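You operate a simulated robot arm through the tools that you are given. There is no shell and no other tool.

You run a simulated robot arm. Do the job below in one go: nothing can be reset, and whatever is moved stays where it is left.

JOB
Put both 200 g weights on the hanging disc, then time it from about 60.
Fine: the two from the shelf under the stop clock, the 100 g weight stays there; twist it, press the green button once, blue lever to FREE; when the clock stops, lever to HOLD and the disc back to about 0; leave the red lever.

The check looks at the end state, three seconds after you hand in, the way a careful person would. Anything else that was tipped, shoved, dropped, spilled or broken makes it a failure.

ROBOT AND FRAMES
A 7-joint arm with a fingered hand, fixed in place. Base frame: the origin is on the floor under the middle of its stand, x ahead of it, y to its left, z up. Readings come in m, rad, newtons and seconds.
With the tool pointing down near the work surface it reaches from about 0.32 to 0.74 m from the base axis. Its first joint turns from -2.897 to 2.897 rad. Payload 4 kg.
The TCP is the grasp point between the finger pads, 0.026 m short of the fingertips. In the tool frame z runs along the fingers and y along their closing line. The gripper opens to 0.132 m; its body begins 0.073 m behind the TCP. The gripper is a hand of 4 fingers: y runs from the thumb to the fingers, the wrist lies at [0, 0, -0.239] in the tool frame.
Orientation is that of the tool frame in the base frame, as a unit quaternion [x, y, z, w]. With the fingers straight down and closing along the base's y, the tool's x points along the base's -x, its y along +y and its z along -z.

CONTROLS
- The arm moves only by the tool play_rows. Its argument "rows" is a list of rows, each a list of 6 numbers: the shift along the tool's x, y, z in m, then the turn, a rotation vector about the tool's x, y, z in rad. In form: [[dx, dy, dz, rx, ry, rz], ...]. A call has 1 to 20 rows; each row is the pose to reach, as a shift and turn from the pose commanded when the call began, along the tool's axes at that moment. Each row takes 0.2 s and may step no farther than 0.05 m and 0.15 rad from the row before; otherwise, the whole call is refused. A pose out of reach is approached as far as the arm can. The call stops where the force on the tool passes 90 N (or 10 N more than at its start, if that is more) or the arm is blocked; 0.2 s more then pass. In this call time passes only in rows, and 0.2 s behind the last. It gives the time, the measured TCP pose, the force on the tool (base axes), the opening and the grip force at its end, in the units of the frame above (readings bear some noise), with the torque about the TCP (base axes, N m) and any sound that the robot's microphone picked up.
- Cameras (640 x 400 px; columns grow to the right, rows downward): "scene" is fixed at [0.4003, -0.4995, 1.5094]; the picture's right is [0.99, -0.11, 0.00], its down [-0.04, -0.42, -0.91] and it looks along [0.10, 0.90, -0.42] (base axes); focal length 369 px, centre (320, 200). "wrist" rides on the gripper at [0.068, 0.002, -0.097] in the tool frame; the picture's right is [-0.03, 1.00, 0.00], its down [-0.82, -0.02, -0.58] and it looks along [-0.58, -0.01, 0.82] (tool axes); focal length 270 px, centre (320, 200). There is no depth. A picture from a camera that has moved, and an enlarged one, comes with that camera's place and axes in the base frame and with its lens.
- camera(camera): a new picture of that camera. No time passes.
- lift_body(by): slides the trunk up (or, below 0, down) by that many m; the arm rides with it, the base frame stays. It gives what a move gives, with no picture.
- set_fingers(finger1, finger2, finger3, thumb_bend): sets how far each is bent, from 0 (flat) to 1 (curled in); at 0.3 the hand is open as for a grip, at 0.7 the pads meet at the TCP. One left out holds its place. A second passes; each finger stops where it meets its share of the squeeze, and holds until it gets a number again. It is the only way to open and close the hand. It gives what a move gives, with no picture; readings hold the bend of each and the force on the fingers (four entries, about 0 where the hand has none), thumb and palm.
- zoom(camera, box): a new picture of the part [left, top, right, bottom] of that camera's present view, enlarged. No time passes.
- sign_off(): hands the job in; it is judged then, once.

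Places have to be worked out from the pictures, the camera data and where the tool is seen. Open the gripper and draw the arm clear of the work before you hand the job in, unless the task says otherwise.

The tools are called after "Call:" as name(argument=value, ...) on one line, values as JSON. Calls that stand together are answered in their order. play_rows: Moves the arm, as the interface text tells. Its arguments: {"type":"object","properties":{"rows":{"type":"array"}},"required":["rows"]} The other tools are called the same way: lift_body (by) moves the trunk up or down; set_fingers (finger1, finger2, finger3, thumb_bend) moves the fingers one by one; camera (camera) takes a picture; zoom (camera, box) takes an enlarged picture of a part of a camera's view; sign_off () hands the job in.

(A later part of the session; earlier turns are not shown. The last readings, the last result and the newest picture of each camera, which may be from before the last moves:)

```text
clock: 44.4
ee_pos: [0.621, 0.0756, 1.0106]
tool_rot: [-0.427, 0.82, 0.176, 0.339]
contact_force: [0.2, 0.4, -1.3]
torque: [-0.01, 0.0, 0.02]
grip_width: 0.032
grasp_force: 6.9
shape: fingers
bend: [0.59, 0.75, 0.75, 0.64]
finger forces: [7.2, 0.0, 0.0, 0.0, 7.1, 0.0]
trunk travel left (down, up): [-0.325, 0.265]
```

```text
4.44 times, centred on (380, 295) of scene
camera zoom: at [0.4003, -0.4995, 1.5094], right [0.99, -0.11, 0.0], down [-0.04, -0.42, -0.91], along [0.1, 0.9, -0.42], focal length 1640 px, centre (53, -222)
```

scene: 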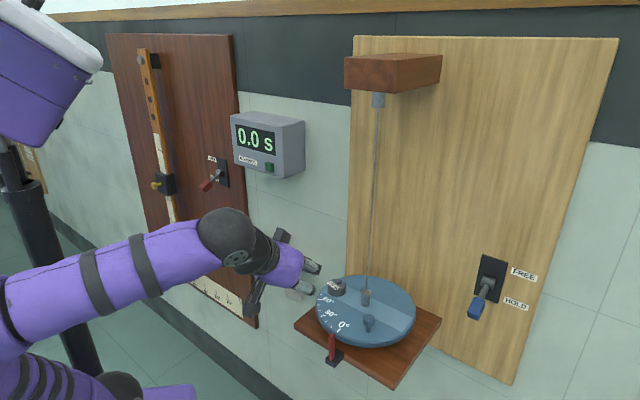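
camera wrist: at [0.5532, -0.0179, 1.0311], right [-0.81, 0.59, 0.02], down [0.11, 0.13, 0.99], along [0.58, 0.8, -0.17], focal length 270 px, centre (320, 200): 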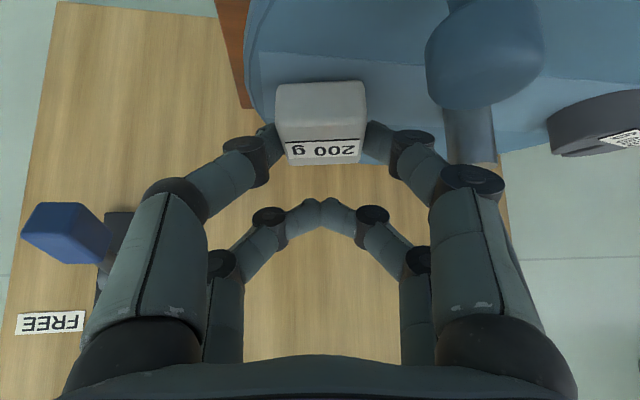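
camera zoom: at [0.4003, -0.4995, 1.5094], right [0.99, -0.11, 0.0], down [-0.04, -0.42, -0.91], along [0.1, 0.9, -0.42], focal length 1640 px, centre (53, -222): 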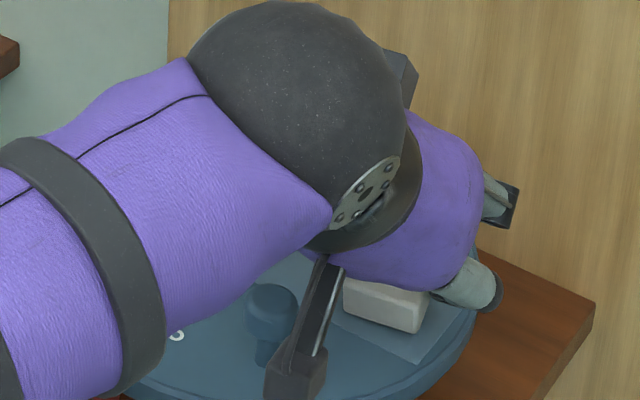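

The block is about 1 cm above the band and clear of the knob and hub. I'll lower it in small steps and watch for touchdown near TCP z 1.000.

Call:
play_rows(rows=[[0.0014, 0, 0.0014, 0, 0, 0], [0.0028, 0, 0.0028, 0, 0, 0], [0.0042, 0, 0.0042, 0, 0, 0]])

Call:
play_rows(rows=[[0.001, 0, 0.001, 0, 0, 0]])

Call:
play_rows(rows=[[0.001, 0, 0.001, 0, 0, 0]])

Call:
play_rows(rows=[[0.0007, 0, 0.0007, 0, 0, 0]])

```text
clock: 45.2
ee_pos: [0.6219, 0.0756, 1.0065]
tool_rot: [-0.426, 0.82, 0.177, 0.34]
contact_force: [0.0, -0.1, -1.6]
torque: [-0.01, -0.01, 0.02]
grip_width: 0.0318
grasp_force: 6.7
shape: fingers
bend: [0.59, 0.75, 0.75, 0.64]
finger forces: [7.1, 0.0, 0.0, 0.1, 7.1, 0.0]
trunk travel left (down, up): [-0.325, 0.265]
```

```text
clock: 45.6
ee_pos: [0.6221, 0.0757, 1.0041]
tool_rot: [-0.427, 0.82, 0.177, 0.339]
contact_force: [0.1, -0.1, -1.4]
torque: [0.01, -0.02, 0.0]
grip_width: 0.0321
grasp_force: 7.1
shape: fingers
bend: [0.59, 0.75, 0.75, 0.64]
finger forces: [7.0, 0.0, 0.0, 0.0, 7.2, 0.0]
trunk travel left (down, up): [-0.325, 0.265]
```

```text
clock: 46.0
ee_pos: [0.6222, 0.0769, 1.0019]
tool_rot: [-0.427, 0.819, 0.177, 0.338]
contact_force: [0.2, 0.0, -0.9]
torque: [0.04, 0.02, 0.01]
grip_width: 0.0319
grasp_force: 7.3
shape: fingers
bend: [0.59, 0.75, 0.75, 0.64]
finger forces: [7.1, 0.0, 0.0, 0.0, 7.2, 0.0]
trunk travel left (down, up): [-0.325, 0.265]
```

```text
clock: 46.4
ee_pos: [0.6219, 0.0765, 1.0022]
tool_rot: [-0.427, 0.819, 0.177, 0.339]
contact_force: [0.9, 0.3, -0.8]
torque: [-0.01, -0.04, -0.04]
grip_width: 0.032
grasp_force: 7.2
shape: fingers
bend: [0.59, 0.75, 0.75, 0.64]
finger forces: [7.0, 0.0, 0.0, 0.0, 7.2, 0.0]
trunk travel left (down, up): [-0.325, 0.265]
```

Commanded height is about 1.001 and the reading is easing. I'll continue in 1 mm steps until it clearly rests.

Call:
play_rows(rows=[[0.0007, 0, 0.0007, 0, 0, 0]])

Call:
play_rows(rows=[[0.0006, 0, 0.0006, 0, 0, 0]])

Call:
zoom(camera="wrist", box=[220, 0, 600, 220])

```text
clock: 46.8
ee_pos: [0.6218, 0.0748, 1.001]
tool_rot: [-0.427, 0.819, 0.176, 0.339]
contact_force: [0.5, -0.6, 1.4]
torque: [0.02, 0.03, -0.02]
grip_width: 0.0319
grasp_force: 7.6
shape: fingers
bend: [0.59, 0.75, 0.75, 0.64]
finger forces: [7.0, 0.0, 0.1, 0.0, 7.4, 0.1]
trunk travel left (down, up): [-0.325, 0.265]
```

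```text
clock: 47.2
ee_pos: [0.6211, 0.0751, 1.0016]
tool_rot: [-0.427, 0.819, 0.177, 0.339]
contact_force: [1.2, -1.0, 1.5]
torque: [-0.02, -0.04, -0.03]
grip_width: 0.032
grasp_force: 7.2
shape: fingers
bend: [0.59, 0.75, 0.75, 0.64]
finger forces: [6.7, 0.0, 0.0, 0.1, 8.0, 0.0]
trunk travel left (down, up): [-0.325, 0.265]
```

```text
1.68 times, centred on (410, 110) of wrist
camera zoom: at [0.5524, -0.0179, 1.021], right [-0.81, 0.59, 0.02], down [0.11, 0.13, 0.99], along [0.58, 0.8, -0.17], focal length 455 px, centre (168, 352)
```

zoom: 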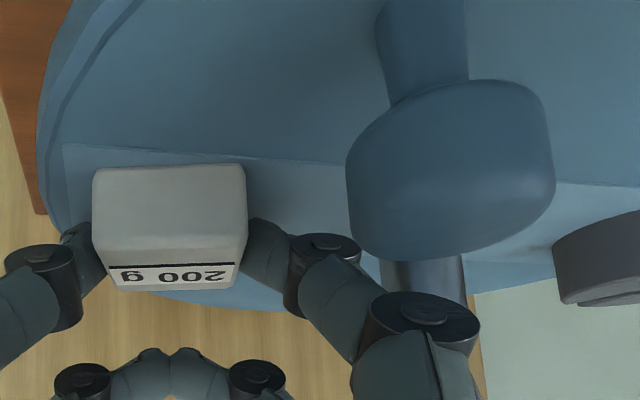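

The block is now resting on the disc (about +1.5 N). I'll open each digit only about 3 mm first so the tips don't press on the disc.

Call:
set_fingers(finger1=0.57, thumb_bend=0.615)

Call:
play_rows(rows=[[-0.001, 0, -0.001, 0, 0, 0], [-0.0021, 0, -0.0021, 0, 0, 0]])

Call:
zoom(camera="wrist", box=[220, 0, 600, 220])

```text
clock: 48.2
ee_pos: [0.6211, 0.0752, 1.001]
tool_rot: [-0.427, 0.819, 0.177, 0.339]
contact_force: [0.5, -0.6, 0.3]
torque: [-0.01, -0.02, -0.01]
grip_width: 0.0381
grasp_force: 0.1
shape: fingers
bend: [0.56, 0.75, 0.75, 0.61]
finger forces: [0.1, 0.0, 0.0, 0.0, 0.7, 0.0]
trunk travel left (down, up): [-0.325, 0.265]
```

```text
clock: 48.8
ee_pos: [0.6218, 0.0749, 1.0032]
tool_rot: [-0.427, 0.82, 0.176, 0.339]
contact_force: [0.5, -1.0, -0.8]
torque: [-0.02, 0.0, 0.0]
grip_width: 0.0375
grasp_force: 0.1
shape: fingers
bend: [0.56, 0.75, 0.75, 0.61]
finger forces: [0.1, 0.0, 0.0, 0.0, 0.3, 0.0]
trunk travel left (down, up): [-0.325, 0.265]
```

```text
1.68 times, centred on (410, 110) of wrist
camera zoom: at [0.5529, -0.0184, 1.0231], right [-0.81, 0.59, 0.02], down [0.11, 0.13, 0.99], along [0.58, 0.8, -0.17], focal length 455 px, centre (168, 352)
```

zoom: 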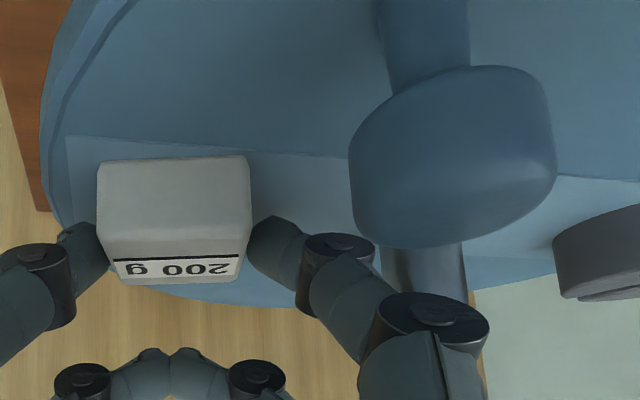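

Finger 1 is off but the thumb is still grazing the block. The thumb side faces away from the hub, so I'll open it a bit more.

Call:
set_fingers(thumb_bend=0.55)

Call:
zoom(camera="wrist", box=[220, 0, 600, 220])

```text
clock: 49.8
ee_pos: [0.6224, 0.0763, 1.0021]
tool_rot: [-0.427, 0.82, 0.176, 0.339]
contact_force: [0.1, 0.4, 0.2]
torque: [-0.01, -0.03, 0.03]
grip_width: 0.0468
grasp_force: 0.1
shape: fingers
bend: [0.56, 0.75, 0.75, 0.55]
finger forces: [0.0, 0.0, 0.0, 0.0, 0.1, 0.0]
trunk travel left (down, up): [-0.325, 0.265]
```

```text
1.68 times, centred on (410, 110) of wrist
camera zoom: at [0.5528, -0.0184, 1.0231], right [-0.81, 0.59, 0.02], down [0.11, 0.13, 0.99], along [0.58, 0.8, -0.17], focal length 455 px, centre (168, 352)
```

zoom: 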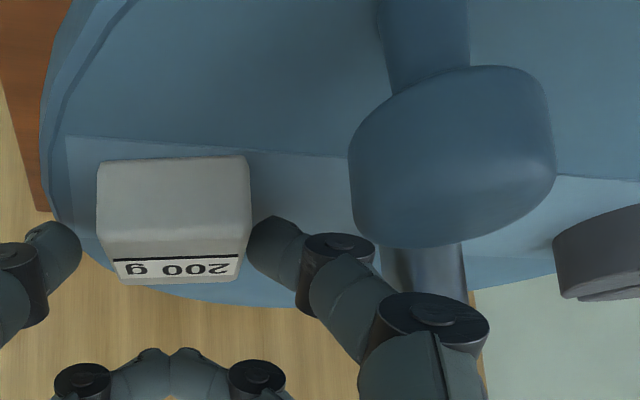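

The thumb is clear, and finger 1 is very close on the hub side. I'll ease finger 1 open a hair more before withdrawing.

Call:
set_fingers(finger1=0.545)

Call:
zoom(camera="wrist", box=[220, 0, 600, 220])

```text
clock: 50.8
ee_pos: [0.6219, 0.0751, 1.0036]
tool_rot: [-0.426, 0.819, 0.177, 0.34]
contact_force: [0.0, 0.0, 0.5]
torque: [0.02, 0.05, -0.03]
grip_width: 0.0499
grasp_force: 0.1
shape: fingers
bend: [0.54, 0.75, 0.75, 0.55]
finger forces: [0.0, 0.1, 0.0, 0.0, 0.0, 0.1]
trunk travel left (down, up): [-0.325, 0.265]
```

```text
1.68 times, centred on (410, 110) of wrist
camera zoom: at [0.5528, -0.0184, 1.0231], right [-0.81, 0.59, 0.02], down [0.11, 0.13, 0.99], along [0.58, 0.8, -0.17], focal length 455 px, centre (168, 352)
```

zoom: 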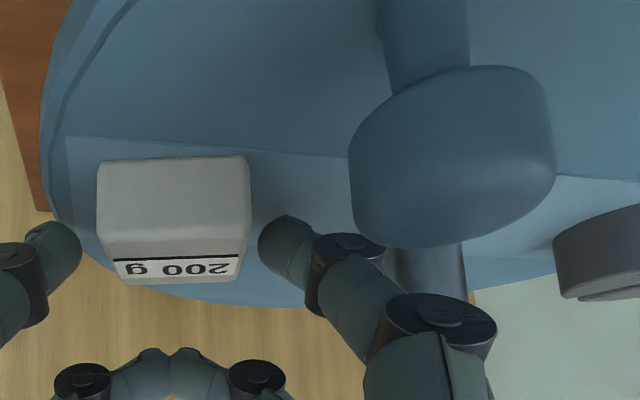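

Both digits are now visibly free of the block and the forces are zero. I'll back out along the fingers, biased slightly upward to keep clear of the knob.

Call:
play_rows(rows=[[-0.002, 0, -0.008, 0, 0, 0], [-0.004, 0, -0.02, 0, 0, 0], [-0.005, 0, -0.04, 0, 0, 0], [-0.005, 0, -0.07, 0, 0, 0], [-0.005, 0, -0.105, 0, 0, 0], [-0.005, 0, -0.13, 0, 0, 0]])

Call:
camera(camera="wrist")

Call:
zoom(camera="scene", box=[280, 220, 480, 380])

```text
clock: 52.2
ee_pos: [0.5707, 0.0024, 1.1006]
tool_rot: [-0.426, 0.819, 0.177, 0.34]
contact_force: [-0.2, 0.4, -0.3]
torque: [0.0, 0.01, 0.0]
grip_width: 0.0501
grasp_force: 0.1
shape: fingers
bend: [0.54, 0.75, 0.75, 0.55]
finger forces: [0.1, 0.0, 0.0, 0.1, 0.0, 0.0]
trunk travel left (down, up): [-0.325, 0.265]
```

```text
taken
camera wrist: at [0.5018, -0.0918, 1.1199], right [-0.81, 0.59, 0.02], down [0.11, 0.13, 0.99], along [0.58, 0.8, -0.17], focal length 270 px, centre (320, 200)
```

wrist: 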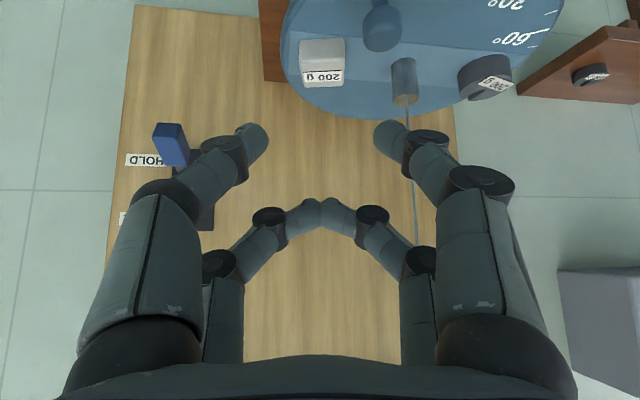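

```text
2.50 times, centred on (380, 300) of scene
camera zoom: at [0.4003, -0.4995, 1.5094], right [0.99, -0.11, 0.0], down [-0.04, -0.42, -0.91], along [0.1, 0.9, -0.42], focal length 922 px, centre (170, -50)
```

zoom: 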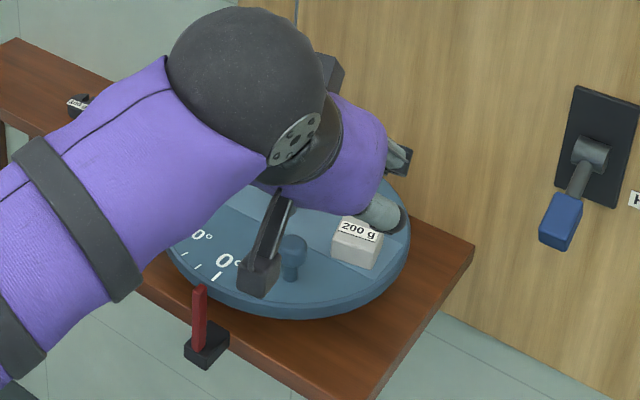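

Both 200 g weights are now on the disc, opposite each other in the band. To twist it, I'll close the pincer into a poker, yaw to face +y and hover on the 0° side of the knob, above knob height.

Call:
set_fingers(finger1=0.72, thumb_bend=0.72)

Call:
play_rows(rows=[[0.0043, 0.0159, 0.0015, -0.0864, 0, -0.0864], [0.0086, 0.0318, 0.0031, -0.1728, 0, -0.1728], [0.0129, 0.0477, 0.0046, -0.2592, 0, -0.2592], [0.0172, 0.0636, 0.0062, -0.3456, 0, -0.3456], [0.0215, 0.0795, 0.0077, -0.432, 0, -0.432]])

Call:
camera(camera="wrist")

Call:
camera(camera="scene")

```text
clock: 53.2
ee_pos: [0.5707, 0.001, 1.1003]
tool_rot: [-0.427, 0.819, 0.177, 0.339]
contact_force: [0.0, 0.1, 0.3]
torque: [0.01, 0.02, 0.01]
grip_width: 0.0001
grasp_force: 0.0
shape: fingers
bend: [0.71, 0.75, 0.75, 0.71]
finger forces: [0.0, 0.0, 0.1, 0.0, 0.0, 0.1]
trunk travel left (down, up): [-0.325, 0.265]
```

```text
clock: 54.4
ee_pos: [0.5007, 0.0399, 1.0779]
tool_rot: [0.654, -0.652, -0.271, -0.27]
contact_force: [0.1, 0.1, -0.2]
torque: [-0.01, 0.0, 0.02]
grip_width: 0.0
grasp_force: 0.0
shape: fingers
bend: [0.71, 0.75, 0.75, 0.71]
finger forces: [0.1, 0.0, 0.0, 0.0, 0.0, 0.1]
trunk travel left (down, up): [-0.325, 0.265]
```

```text
taken
camera wrist: at [0.4981, -0.0754, 1.0972], right [-1.0, 0.02, 0.02], down [0.02, 0.17, 0.99], along [0.01, 0.99, -0.17], focal length 270 px, centre (320, 200)
```

wrist: 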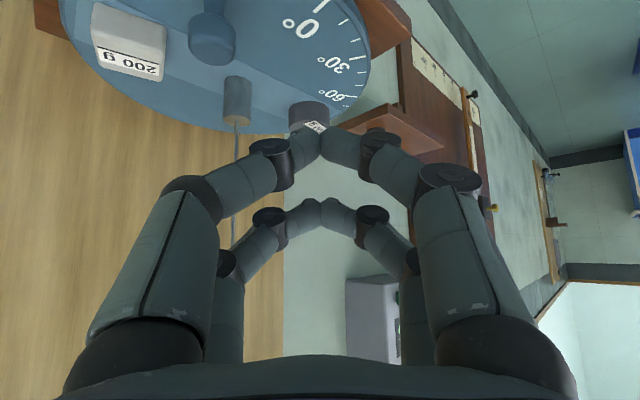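

```text
taken
```

scene: 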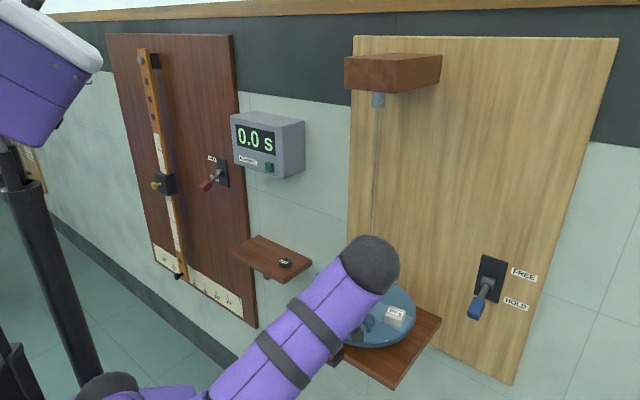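

From this viewpoint the knob is at (0.555, 0.050). I'll lower the poker beside it on the 0° side, with the tips at knob-cap height and above the weights' tops.

Call:
play_rows(rows=[[0.0106, -0.002, 0.0189, 0, 0, 0], [0.0212, -0.004, 0.0379, 0, 0, 0], [0.0318, -0.0059, 0.0568, 0, 0, 0]])

Call:
camera(camera="wrist")

Call:
zoom(camera="scene", box=[290, 230, 450, 390])

```text
clock: 55.2
ee_pos: [0.5062, 0.0589, 1.0171]
tool_rot: [-0.653, 0.653, 0.27, 0.271]
contact_force: [-0.7, 0.5, 0.0]
torque: [0.03, 0.01, 0.0]
grip_width: 0.0
grasp_force: 0.1
shape: fingers
bend: [0.71, 0.75, 0.75, 0.71]
finger forces: [0.0, 0.1, 0.1, 0.0, 0.0, 0.0]
trunk travel left (down, up): [-0.325, 0.265]
```

```text
taken
camera wrist: at [0.5036, -0.0568, 1.0364], right [-1.0, 0.02, 0.02], down [0.02, 0.17, 0.99], along [0.01, 0.99, -0.17], focal length 270 px, centre (320, 200)
```

wrist: 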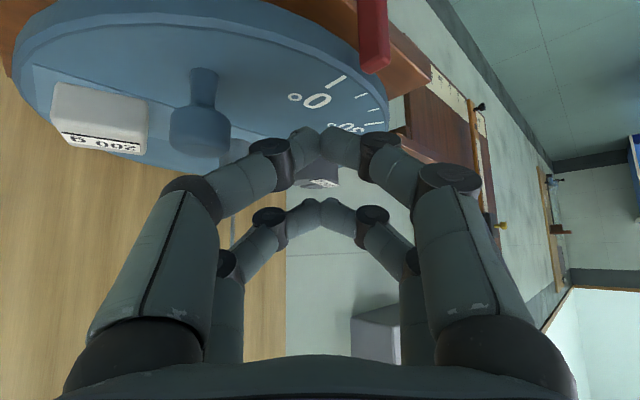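

```text
2.50 times, centred on (370, 310) of scene
camera zoom: at [0.4003, -0.4995, 1.5094], right [0.99, -0.11, 0.0], down [-0.04, -0.42, -0.91], along [0.1, 0.9, -0.42], focal length 922 px, centre (195, -75)
```

zoom: 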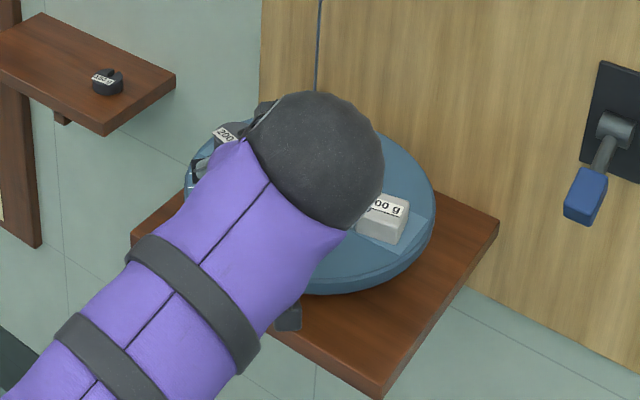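

The tips are level with the knob cap, with the knob ahead on the +x side. I'll push slowly: first to contact, then roughly 8° of turn, and check the response.

Call:
play_rows(rows=[[0.0014, -0.012, -0.0014, 0, 0, 0], [0.0029, -0.0232, -0.0029, 0, 0, 0], [0.0046, -0.029, -0.0046, 0, 0, 0], [0.0063, -0.0354, -0.0063, 0, 0, 0]])

Call:
camera(camera="wrist")

```text
clock: 56.2
ee_pos: [0.5418, 0.0497, 1.0162]
tool_rot: [0.653, -0.653, -0.271, -0.271]
contact_force: [-0.7, -0.1, 1.3]
torque: [0.02, -0.01, -0.01]
grip_width: 0.0
grasp_force: 0.0
shape: fingers
bend: [0.71, 0.75, 0.75, 0.71]
finger forces: [0.0, 0.0, 0.1, 0.0, 0.0, 0.0]
trunk travel left (down, up): [-0.325, 0.265]
```

```text
taken
camera wrist: at [0.5399, -0.0663, 1.0358], right [-1.0, 0.02, 0.02], down [0.02, 0.17, 0.99], along [0.01, 0.99, -0.17], focal length 270 px, centre (320, 200)
```

wrist: 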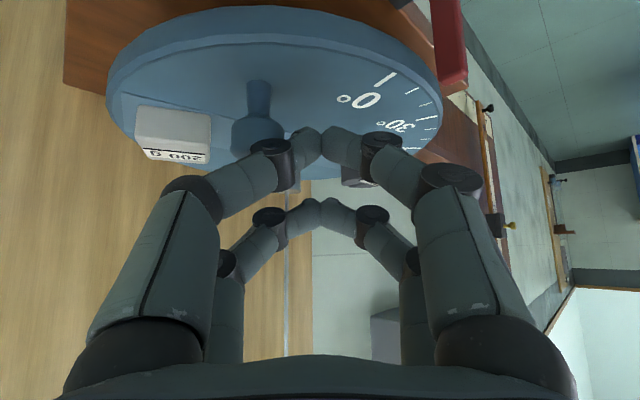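

The disc turned about 8° with hardly any force and the weights stayed put. I'll carry on along the arc in small steps, toward roughly 38–40°.

Call:
play_rows(rows=[[0.0013, -0.0075, -0.0013, 0, 0, 0], [0.0023, -0.015, -0.0023, 0, 0, 0], [0.0025, -0.0226, -0.0025, 0, 0, 0], [0.0025, -0.0302, -0.0025, 0, 0, 0], [0.0019, -0.0378, -0.0019, 0, 0, 0], [0.0009, -0.0453, -0.0009, 0, 0, 0]])

Call:
camera(camera="wrist")

Call:
zoom(camera="scene", box=[290, 230, 450, 390])

```text
clock: 57.6
ee_pos: [0.5869, 0.0474, 1.015]
tool_rot: [-0.653, 0.654, 0.27, 0.271]
contact_force: [-0.8, -0.1, 0.2]
torque: [-0.03, 0.0, -0.04]
grip_width: 0.0
grasp_force: 0.1
shape: fingers
bend: [0.71, 0.75, 0.75, 0.72]
finger forces: [0.0, 0.0, 0.0, 0.0, 0.0, 0.0]
trunk travel left (down, up): [-0.325, 0.265]
```

```text
taken
camera wrist: at [0.5846, -0.0673, 1.0351], right [-1.0, 0.02, 0.02], down [0.02, 0.17, 0.99], along [0.01, 0.99, -0.17], focal length 270 px, centre (320, 200)
```

wrist: 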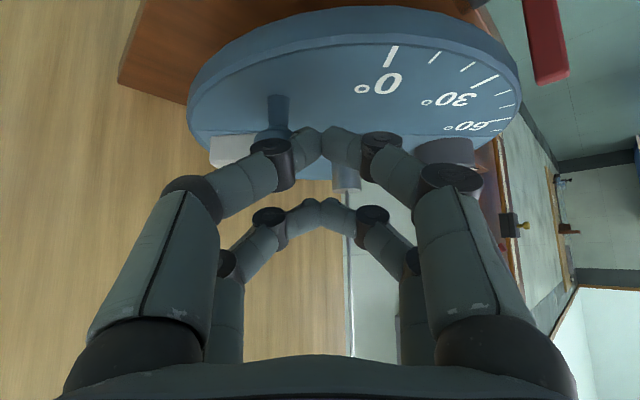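

```text
2.50 times, centred on (370, 310) of scene
camera zoom: at [0.4003, -0.4995, 1.5094], right [0.99, -0.11, 0.0], down [-0.04, -0.42, -0.91], along [0.1, 0.9, -0.42], focal length 922 px, centre (195, -75)
```

zoom: 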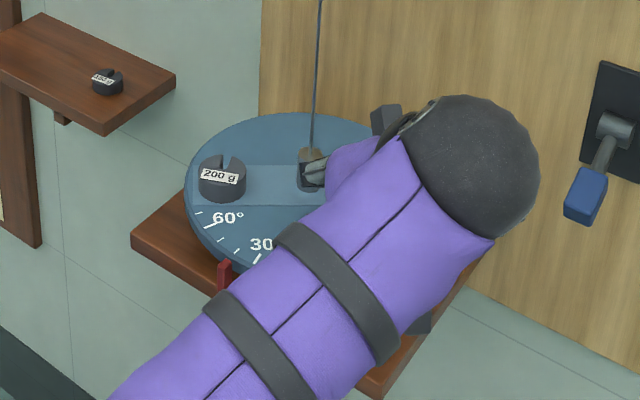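

The pointer reads about 38° as predicted, and both weights are riding along. I'll push on toward about 57° and check.

Call:
play_rows(rows=[[-0.0018, -0.0072, 0.0018, 0, 0, 0], [-0.0035, -0.0144, 0.0035, 0, 0, 0], [-0.0061, -0.021, 0.0061, 0, 0, 0], [-0.0076, -0.025, 0.0076, 0, 0, 0]])

Call:
camera(camera="wrist")

Call:
zoom(camera="scene", box=[310, 260, 390, 350])

```text
clock: 58.6
ee_pos: [0.6121, 0.0584, 1.0156]
tool_rot: [0.653, -0.653, -0.27, -0.27]
contact_force: [-1.0, -1.2, -0.3]
torque: [-0.03, 0.05, 0.01]
grip_width: 0.0
grasp_force: 0.2
shape: fingers
bend: [0.71, 0.75, 0.75, 0.72]
finger forces: [0.1, 0.0, 0.1, 0.0, 0.0, 0.0]
trunk travel left (down, up): [-0.325, 0.265]
```

```text
taken
camera wrist: at [0.6098, -0.0575, 1.0359], right [-1.0, 0.02, 0.02], down [0.02, 0.17, 0.99], along [0.01, 0.99, -0.17], focal length 270 px, centre (320, 200)
```

wrist: 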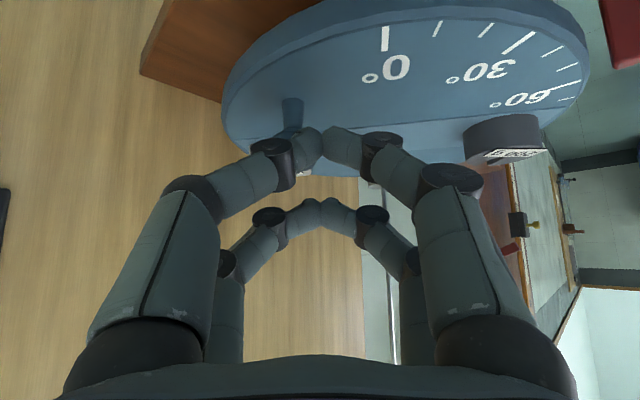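

```text
4.44 times, centred on (350, 305) of scene
camera zoom: at [0.4003, -0.4995, 1.5094], right [0.99, -0.11, 0.0], down [-0.04, -0.42, -0.91], along [0.1, 0.9, -0.42], focal length 1640 px, centre (187, -267)
```

zoom: 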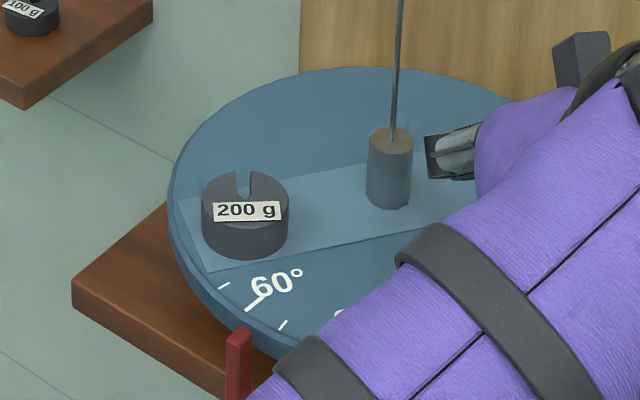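

The pointer reads about 56°. One more small nudge of roughly 4° should put it at 60.

Call:
play_rows(rows=[[-0.0016, -0.0019, 0.0016, 0, 0, 0], [-0.0032, -0.0038, 0.0032, 0, 0, 0]])

Call:
zoom(camera="scene", box=[310, 260, 390, 350])

Call:
camera(camera="wrist")

```text
clock: 59.2
ee_pos: [0.6154, 0.0636, 1.0163]
tool_rot: [-0.653, 0.654, 0.271, 0.271]
contact_force: [-1.2, -1.6, -0.6]
torque: [-0.04, 0.02, -0.03]
grip_width: 0.0002
grasp_force: 0.0
shape: fingers
bend: [0.71, 0.75, 0.75, 0.72]
finger forces: [0.0, 0.0, 0.1, 0.0, 0.1, 0.0]
trunk travel left (down, up): [-0.325, 0.265]
```

```text
4.44 times, centred on (350, 305) of scene
camera zoom: at [0.4003, -0.4995, 1.5094], right [0.99, -0.11, 0.0], down [-0.04, -0.42, -0.91], along [0.1, 0.9, -0.42], focal length 1640 px, centre (187, -267)
```

zoom: 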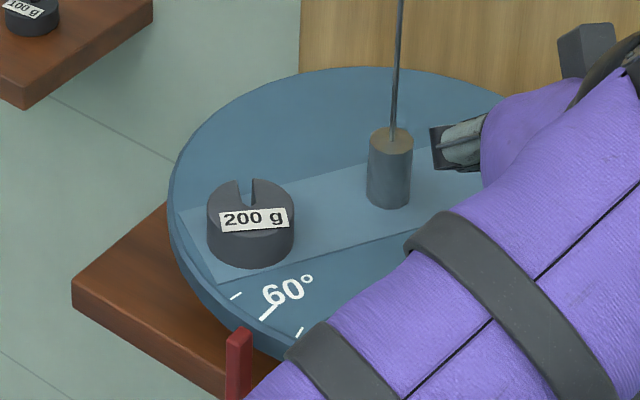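

```text
taken
camera wrist: at [0.6136, -0.0525, 1.0361], right [-1.0, 0.02, 0.02], down [0.02, 0.17, 0.99], along [0.01, 0.99, -0.17], focal length 270 px, centre (320, 200)
```

wrist: 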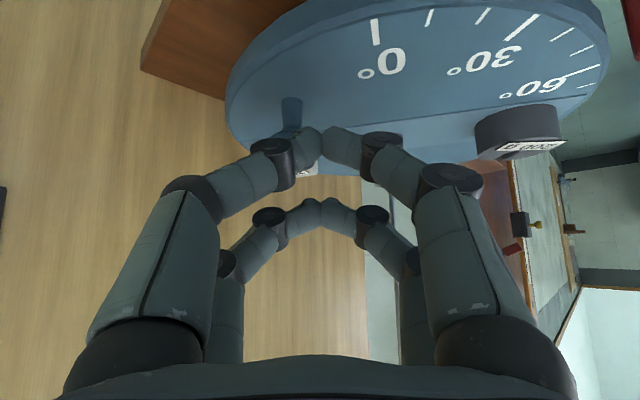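

The 60° tick now lines up with the pointer. I'll ease the hand straight back off the knob, up and away, then check that the disc holds there.

Call:
play_rows(rows=[[0.002, 0.002, -0.002, 0, 0, 0], [0.004, 0.005, -0.006, 0, 0, 0], [0.004, 0.006, -0.025, 0, 0, 0], [0.004, 0.006, -0.055, 0, 0, 0], [0.004, 0.006, -0.09, 0, 0, 0], [0.004, 0.006, -0.12, 0, 0, 0]])

Call:
camera(camera="scene")

Call:
zoom(camera="scene", box=[300, 260, 440, 370])

Call:
camera(camera="wrist")

```text
clock: 60.6
ee_pos: [0.6091, -0.0258, 1.0984]
tool_rot: [0.653, -0.653, -0.271, -0.272]
contact_force: [0.6, 0.1, 0.4]
torque: [0.0, 0.01, 0.0]
grip_width: 0.0
grasp_force: 0.1
shape: fingers
bend: [0.71, 0.75, 0.75, 0.71]
finger forces: [0.0, 0.1, 0.1, 0.1, 0.0, 0.0]
trunk travel left (down, up): [-0.325, 0.265]
```

```text
taken
```

scene: 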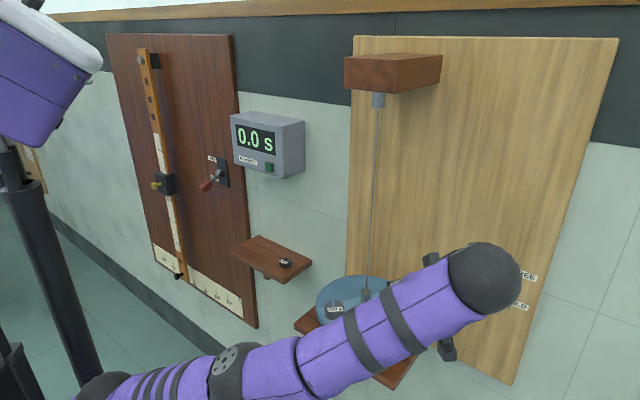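

```text
3.64 times, centred on (370, 315) of scene
camera zoom: at [0.4003, -0.4995, 1.5094], right [0.99, -0.11, 0.0], down [-0.04, -0.42, -0.91], along [0.1, 0.9, -0.42], focal length 1342 px, centre (138, -218)
```

zoom: 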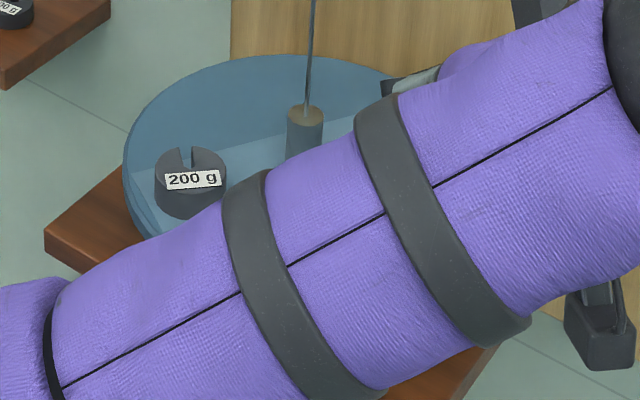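

```text
taken
camera wrist: at [0.6068, -0.1399, 1.1187], right [-1.0, 0.02, 0.02], down [0.02, 0.17, 0.99], along [0.01, 0.99, -0.17], focal length 270 px, centre (320, 200)
```

wrist: 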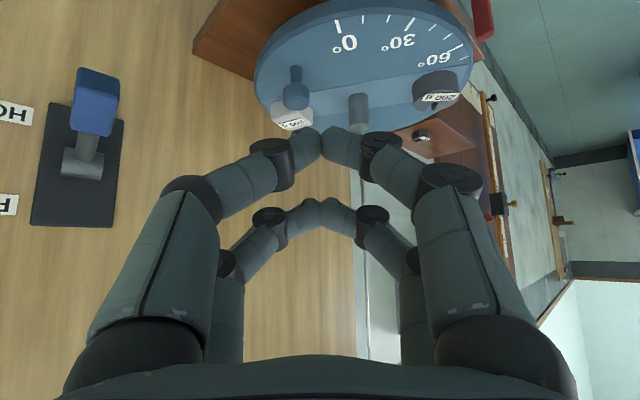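

The disc is holding at 60° with both weights on it. Next comes the button, so I'll swing the hand back to face the wall at 45°, keeping well in front of the disc and wire, then go to a stand-off in front of the green button.

Call:
play_rows(rows=[[-0.0091, 0.0315, -0.003, 0.0925, 0, 0.0925], [-0.0182, 0.063, -0.0061, 0.185, 0, 0.185], [-0.0274, 0.0945, -0.0092, 0.2775, 0, 0.2775], [-0.0365, 0.126, -0.0122, 0.37, 0, 0.37], [-0.0456, 0.1575, -0.0152, 0.4625, 0, 0.4625], [-0.0547, 0.189, -0.0183, 0.555, 0, 0.555]])

Call:
play_rows(rows=[[-0.0163, 0.0371, 0.0106, 0, 0, 0], [-0.0326, 0.0742, 0.0212, 0, 0, 0], [-0.0488, 0.1112, 0.0318, 0, 0, 0], [-0.0651, 0.1483, 0.0424, 0, 0, 0], [-0.0814, 0.1854, 0.0531, 0, 0, 0], [-0.0977, 0.2225, 0.0637, 0, 0, 0], [-0.1139, 0.2595, 0.0743, 0, 0, 0], [-0.1302, 0.2966, 0.0849, 0, 0, 0], [-0.1465, 0.3337, 0.0955, 0, 0, 0]])

Call:
camera(camera="wrist")

Call:
camera(camera="scene")

Call:
zoom(camera="scene", box=[290, 260, 450, 390])

Call:
zoom(camera="scene", box=[200, 80, 320, 200])

```text
clock: 62.0
ee_pos: [0.4222, 0.001, 1.1505]
tool_rot: [-0.352, 0.854, 0.146, 0.354]
contact_force: [0.2, 0.3, -0.5]
torque: [0.01, 0.01, 0.02]
grip_width: 0.0001
grasp_force: 0.0
shape: fingers
bend: [0.71, 0.75, 0.75, 0.71]
finger forces: [0.1, 0.1, 0.0, 0.0, 0.0, 0.0]
trunk travel left (down, up): [-0.325, 0.265]
```

```text
clock: 64.0
ee_pos: [0.3821, 0.292, 1.1803]
tool_rot: [-0.259, 0.89, 0.125, 0.353]
contact_force: [-0.1, -2.0, 0.0]
torque: [0.0, 0.02, 0.0]
grip_width: 0.0
grasp_force: 0.0
shape: fingers
bend: [0.71, 0.75, 0.75, 0.71]
finger forces: [0.0, 0.0, 0.0, 0.0, 0.0, 0.1]
trunk travel left (down, up): [-0.325, 0.265]
stopped in row 9: the arm was blocked; the commanded pose is now the measured one
```

```text
taken
camera wrist: at [0.2829, 0.2301, 1.2026], right [-0.53, 0.84, 0.06], down [0.19, 0.05, 0.98], along [0.82, 0.54, -0.19], focal length 270 px, centre (320, 200)
```

wrist: 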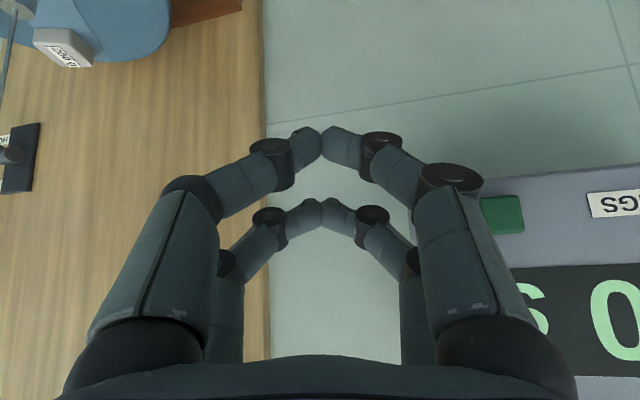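

```text
taken
```

scene: 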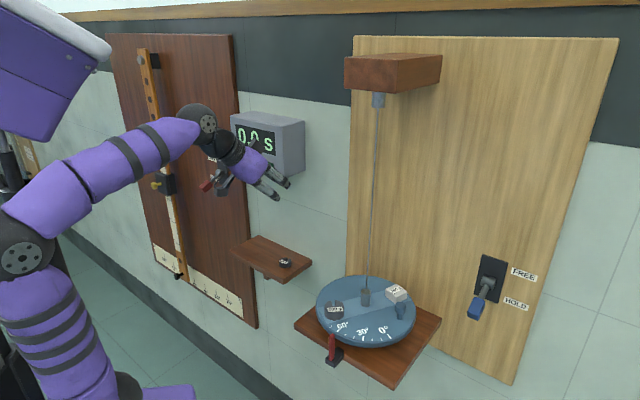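

```text
3.08 times, centred on (370, 325) of scene
camera zoom: at [0.4003, -0.4995, 1.5094], right [0.99, -0.11, 0.0], down [-0.04, -0.42, -0.91], along [0.1, 0.9, -0.42], focal length 1135 px, centre (166, -185)
```

zoom: 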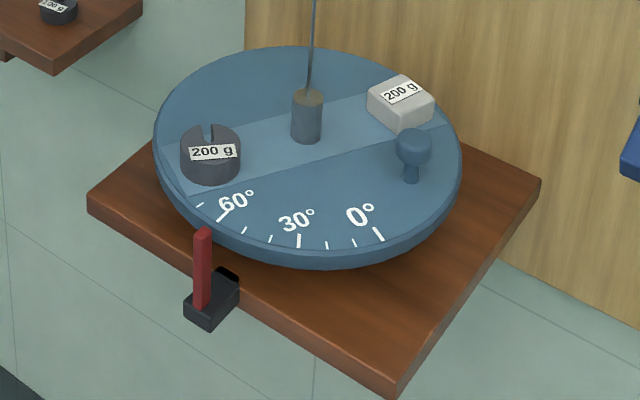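

```text
3.33 times, centred on (260, 140) of scene
camera zoom: at [0.4003, -0.4995, 1.5094], right [0.99, -0.11, 0.0], down [-0.04, -0.42, -0.91], along [0.1, 0.9, -0.42], focal length 1230 px, centre (520, 400)
```

zoom: 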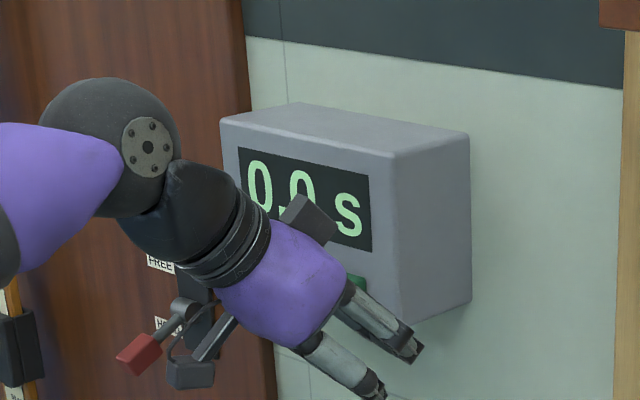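

The arm stopped short at (0.382, 0.292), likely because the trunk is too low for this height. Nothing was touched: forces are near zero, the clock still shows 0.0 and the disc reads 60. I'll back away from the wall, square the hand up again and then raise the trunk.

Call:
play_rows(rows=[[0.0227, -0.0213, -0.0092, -0.028, -0.0035, -0.043], [0.0455, -0.0427, -0.0184, -0.056, -0.007, -0.086], [0.0682, -0.064, -0.0276, -0.085, -0.0105, -0.13], [0.0909, -0.0853, -0.0368, -0.113, -0.014, -0.173]])

Call:
camera(camera="scene")

```text
clock: 65.0
ee_pos: [0.35, 0.1802, 1.1398]
tool_rot: [-0.358, 0.853, 0.146, 0.352]
contact_force: [0.6, 0.3, -0.6]
torque: [-0.01, 0.03, -0.01]
grip_width: 0.0
grasp_force: 0.1
shape: fingers
bend: [0.71, 0.75, 0.75, 0.71]
finger forces: [0.0, 0.0, 0.0, 0.0, 0.0, 0.1]
trunk travel left (down, up): [-0.325, 0.265]
```

```text
taken
```

scene: 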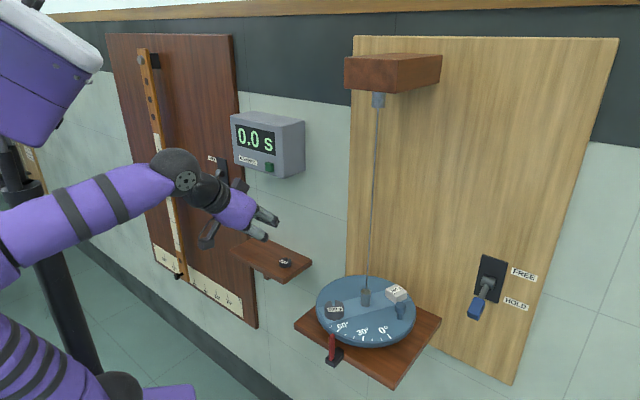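

The hand is squared up and clear of everything. I'll raise the trunk by 0.2 m so the button falls in the arm's comfortable range.

Call:
lift_body(by=0.2)

Call:
camera(camera="scene")

Call:
camera(camera="wrist")

```text
clock: 67.2
ee_pos: [0.3509, 0.1793, 1.3395]
tool_rot: [-0.357, 0.853, 0.146, 0.352]
contact_force: [0.3, -0.8, 0.7]
torque: [0.01, -0.01, -0.02]
grip_width: 0.0
grasp_force: 0.0
shape: fingers
bend: [0.71, 0.75, 0.75, 0.71]
finger forces: [0.0, 0.1, 0.0, 0.1, 0.0, 0.0]
trunk travel left (down, up): [-0.525, 0.065]
```

```text
taken
```

scene: 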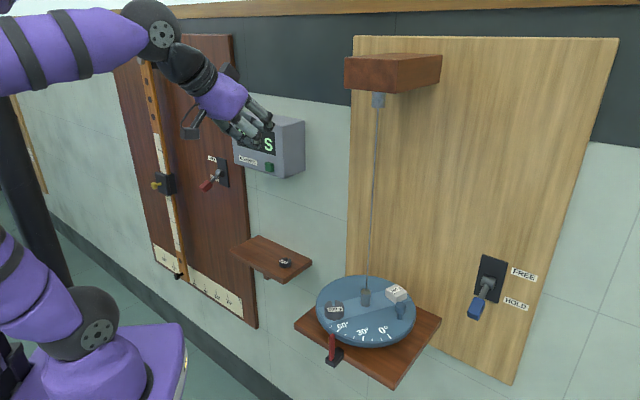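

```text
taken
camera wrist: at [0.2681, 0.0989, 1.3602], right [-0.7, 0.71, 0.02], down [0.13, 0.11, 0.98], along [0.7, 0.69, -0.17], focal length 270 px, centre (320, 200)
```

wrist: 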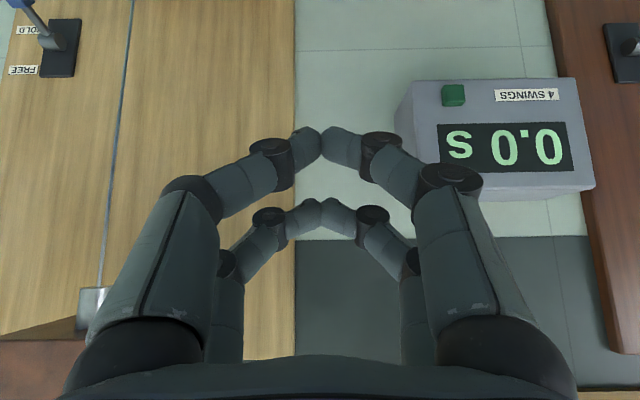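

From here the button triangulates to (0.366, 0.419, 1.185). Fingers 2 and 3 lead the hand at this tilt, so I'll use them to press, going first to a stand-off 6 cm in front of the button.

Call:
play_rows(rows=[[0.0073, 0.0265, 0.029, 0, 0, 0], [0.0146, 0.053, 0.058, 0, 0, 0], [0.0219, 0.0795, 0.087, 0, 0, 0], [0.0292, 0.106, 0.116, 0, 0, 0], [0.0365, 0.1325, 0.145, 0, 0, 0], [0.0438, 0.159, 0.174, 0, 0, 0]])

Call:
camera(camera="wrist")

Call:
zoom(camera="scene", box=[200, 80, 320, 200])

```text
clock: 68.6
ee_pos: [0.3051, 0.3572, 1.186]
tool_rot: [-0.356, 0.853, 0.147, 0.351]
contact_force: [0.1, 0.7, -0.5]
torque: [0.01, 0.01, -0.02]
grip_width: 0.0001
grasp_force: 0.0
shape: fingers
bend: [0.71, 0.75, 0.75, 0.71]
finger forces: [0.1, 0.1, 0.0, 0.0, 0.0, 0.1]
trunk travel left (down, up): [-0.525, 0.065]
```

```text
taken
camera wrist: at [0.221, 0.276, 1.206], right [-0.7, 0.72, 0.02], down [0.14, 0.11, 0.98], along [0.7, 0.69, -0.17], focal length 270 px, centre (320, 200)
```

wrist: 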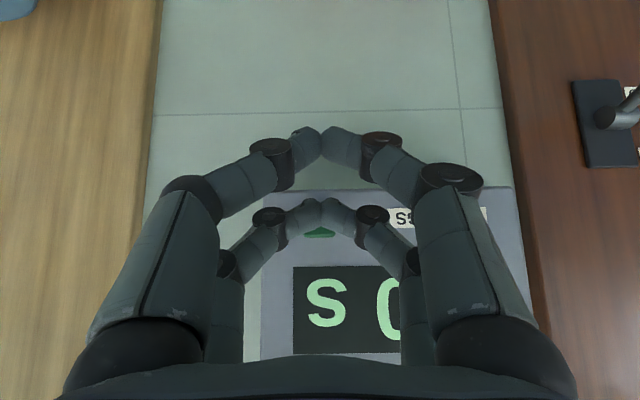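

```text
3.33 times, centred on (260, 140) of scene
camera zoom: at [0.4003, -0.4995, 1.5094], right [0.99, -0.11, 0.0], down [-0.04, -0.42, -0.91], along [0.1, 0.9, -0.42], focal length 1230 px, centre (520, 400)
```

zoom: 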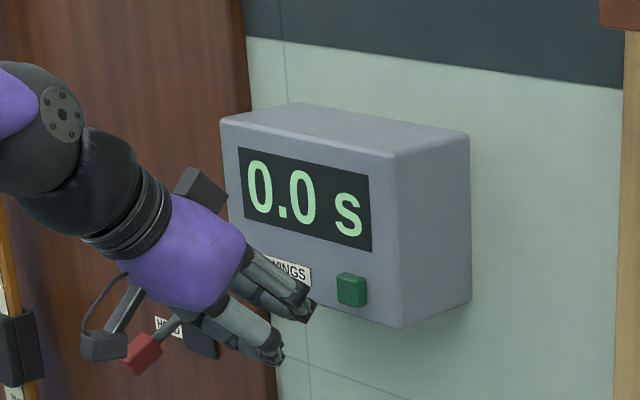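

The finger 2/3 tips line up with the button in height and sideways. I'll advance 4.5 cm toward it, leaving roughly 1 cm.

Call:
play_rows(rows=[[-0.0106, 0, 0.0106, 0, 0, 0], [-0.0212, 0, 0.0212, 0, 0, 0], [-0.0318, 0, 0.0318, 0, 0, 0]])

Call:
camera(camera="wrist")

Call:
zoom(camera="scene", box=[220, 110, 310, 200])

```text
clock: 69.4
ee_pos: [0.3345, 0.3884, 1.1848]
tool_rot: [-0.357, 0.853, 0.146, 0.352]
contact_force: [1.4, -0.2, 0.5]
torque: [-0.02, -0.01, 0.04]
grip_width: 0.0
grasp_force: 0.0
shape: fingers
bend: [0.71, 0.75, 0.75, 0.71]
finger forces: [0.0, 0.1, 0.0, 0.0, 0.0, 0.0]
trunk travel left (down, up): [-0.525, 0.065]
```

```text
taken
camera wrist: at [0.2513, 0.3074, 1.2061], right [-0.7, 0.71, 0.02], down [0.14, 0.11, 0.98], along [0.7, 0.69, -0.17], focal length 270 px, centre (320, 200)
```

wrist: 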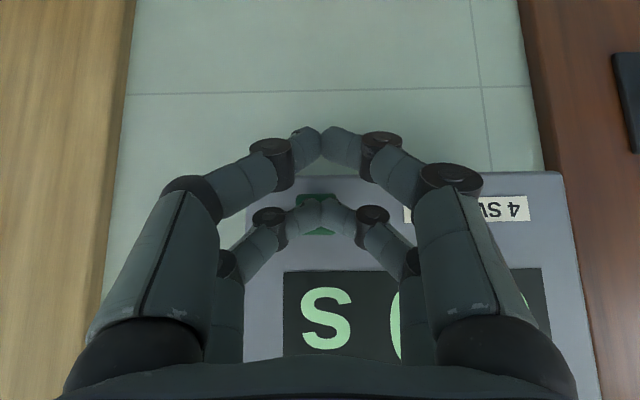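

```text
4.44 times, centred on (265, 155) of scene
camera zoom: at [0.4003, -0.4995, 1.5094], right [0.99, -0.11, 0.0], down [-0.04, -0.42, -0.91], along [0.1, 0.9, -0.42], focal length 1640 px, centre (564, 400)
```

zoom: 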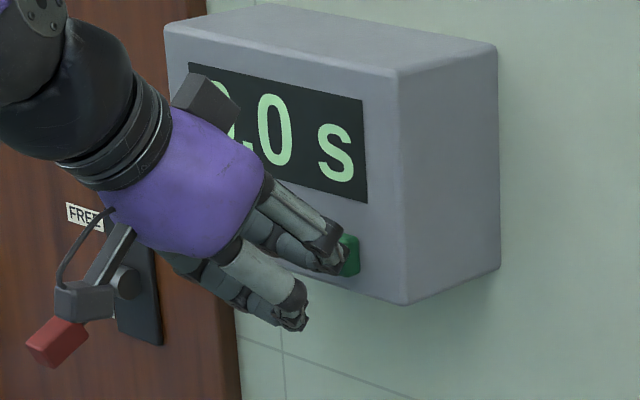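

The tips sit right in front of the button centre. I'll advance in small steps, watching for contact or a click.

Call:
play_rows(rows=[[-0.0021, 0, 0.0021, 0, 0, 0], [-0.0042, 0, 0.0042, 0, 0, 0]])

```text
clock: 70.0
ee_pos: [0.339, 0.3932, 1.1849]
tool_rot: [-0.358, 0.852, 0.148, 0.351]
contact_force: [-1.3, -1.8, 0.0]
torque: [-0.03, -0.01, 0.0]
grip_width: 0.0
grasp_force: 0.0
shape: fingers
bend: [0.71, 0.76, 0.75, 0.71]
finger forces: [0.0, 0.0, 0.0, 0.1, 0.0, 0.1]
trunk travel left (down, up): [-0.525, 0.065]
```

Light contact has begun (about 2 N outward). I'll push a few millimetres further to complete the one press.

Call:
play_rows(rows=[[-0.0018, 0, 0.0018, 0, 0, 0], [-0.0035, 0, 0.0035, 0, 0, 0]])

Call:
zoom(camera="scene", box=[220, 110, 310, 200])

```text
clock: 70.6
ee_pos: [0.342, 0.395, 1.1835]
tool_rot: [-0.357, 0.853, 0.146, 0.351]
contact_force: [-0.1, -1.4, 0.2]
torque: [0.01, 0.05, -0.02]
grip_width: 0.0001
grasp_force: 0.0
shape: fingers
bend: [0.71, 0.78, 0.78, 0.71]
finger forces: [0.0, 0.0, 0.0, 0.0, 0.0, 0.1]
trunk travel left (down, up): [-0.525, 0.065]
heard: click
```

```text
4.44 times, centred on (265, 155) of scene
camera zoom: at [0.4003, -0.4995, 1.5094], right [0.99, -0.11, 0.0], down [-0.04, -0.42, -0.91], along [0.1, 0.9, -0.42], focal length 1640 px, centre (564, 400)
```

zoom: 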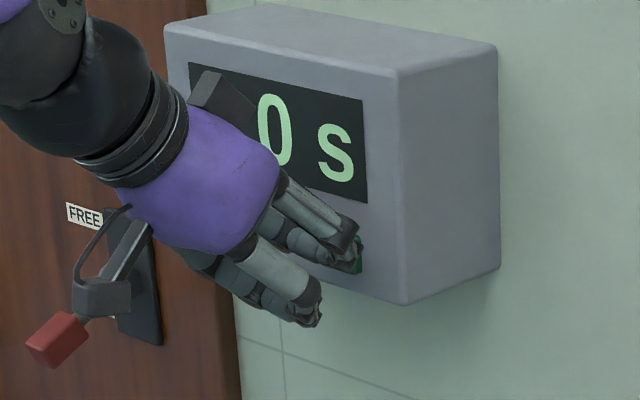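

I heard one click, so the button is pressed. I'll withdraw straight back, away from the clock, and check the display.

Call:
play_rows(rows=[[0.0106, 0, -0.0106, 0, 0, 0], [0.0318, 0, -0.0318, 0, 0, 0], [0.053, 0, -0.053, 0, 0, 0], [0.0707, 0, -0.0707, 0, 0, 0]])

Call:
zoom(camera="scene", box=[200, 80, 320, 200])

Call:
zoom(camera="scene", box=[290, 260, 450, 390])

Call:
zoom(camera="scene", box=[440, 230, 560, 340])

```text
clock: 71.6
ee_pos: [0.2705, 0.3225, 1.1856]
tool_rot: [-0.358, 0.852, 0.147, 0.352]
contact_force: [-0.4, 0.1, 0.0]
torque: [-0.02, 0.0, 0.01]
grip_width: 0.0002
grasp_force: 0.0
shape: fingers
bend: [0.71, 0.89, 0.88, 0.71]
finger forces: [0.1, 0.1, 0.0, 0.1, 0.0, 0.0]
trunk travel left (down, up): [-0.525, 0.065]
```

```text
3.33 times, centred on (260, 140) of scene
camera zoom: at [0.4003, -0.4995, 1.5094], right [0.99, -0.11, 0.0], down [-0.04, -0.42, -0.91], along [0.1, 0.9, -0.42], focal length 1230 px, centre (520, 400)
```

zoom: 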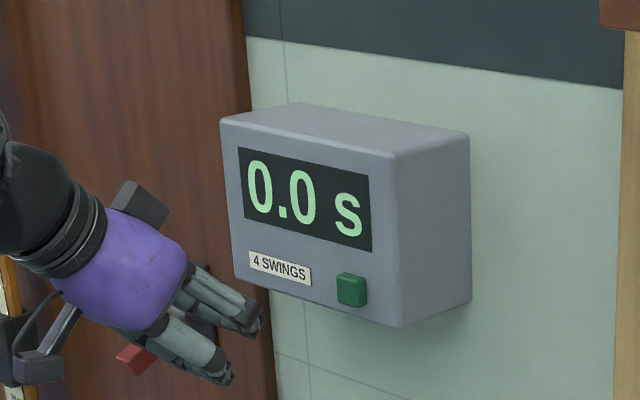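

```text
3.08 times, centred on (370, 325) of scene
camera zoom: at [0.4003, -0.4995, 1.5094], right [0.99, -0.11, 0.0], down [-0.04, -0.42, -0.91], along [0.1, 0.9, -0.42], focal length 1135 px, centre (166, -185)
```

zoom: 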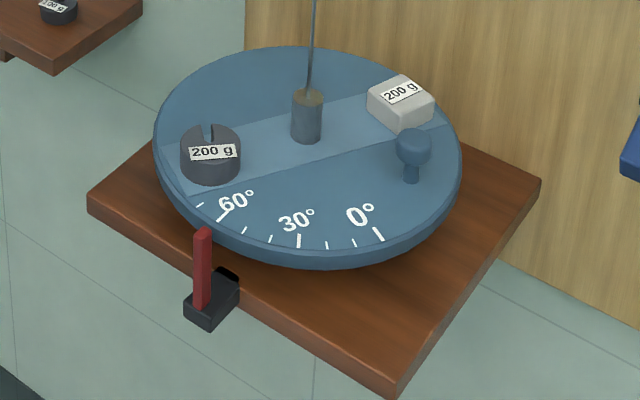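

```text
3.64 times, centred on (500, 285) of scene
camera zoom: at [0.4003, -0.4995, 1.5094], right [0.99, -0.11, 0.0], down [-0.04, -0.42, -0.91], along [0.1, 0.9, -0.42], focal length 1342 px, centre (-334, -109)
```

zoom: 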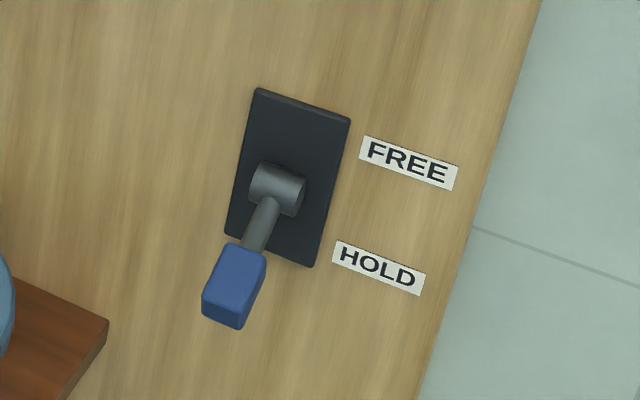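

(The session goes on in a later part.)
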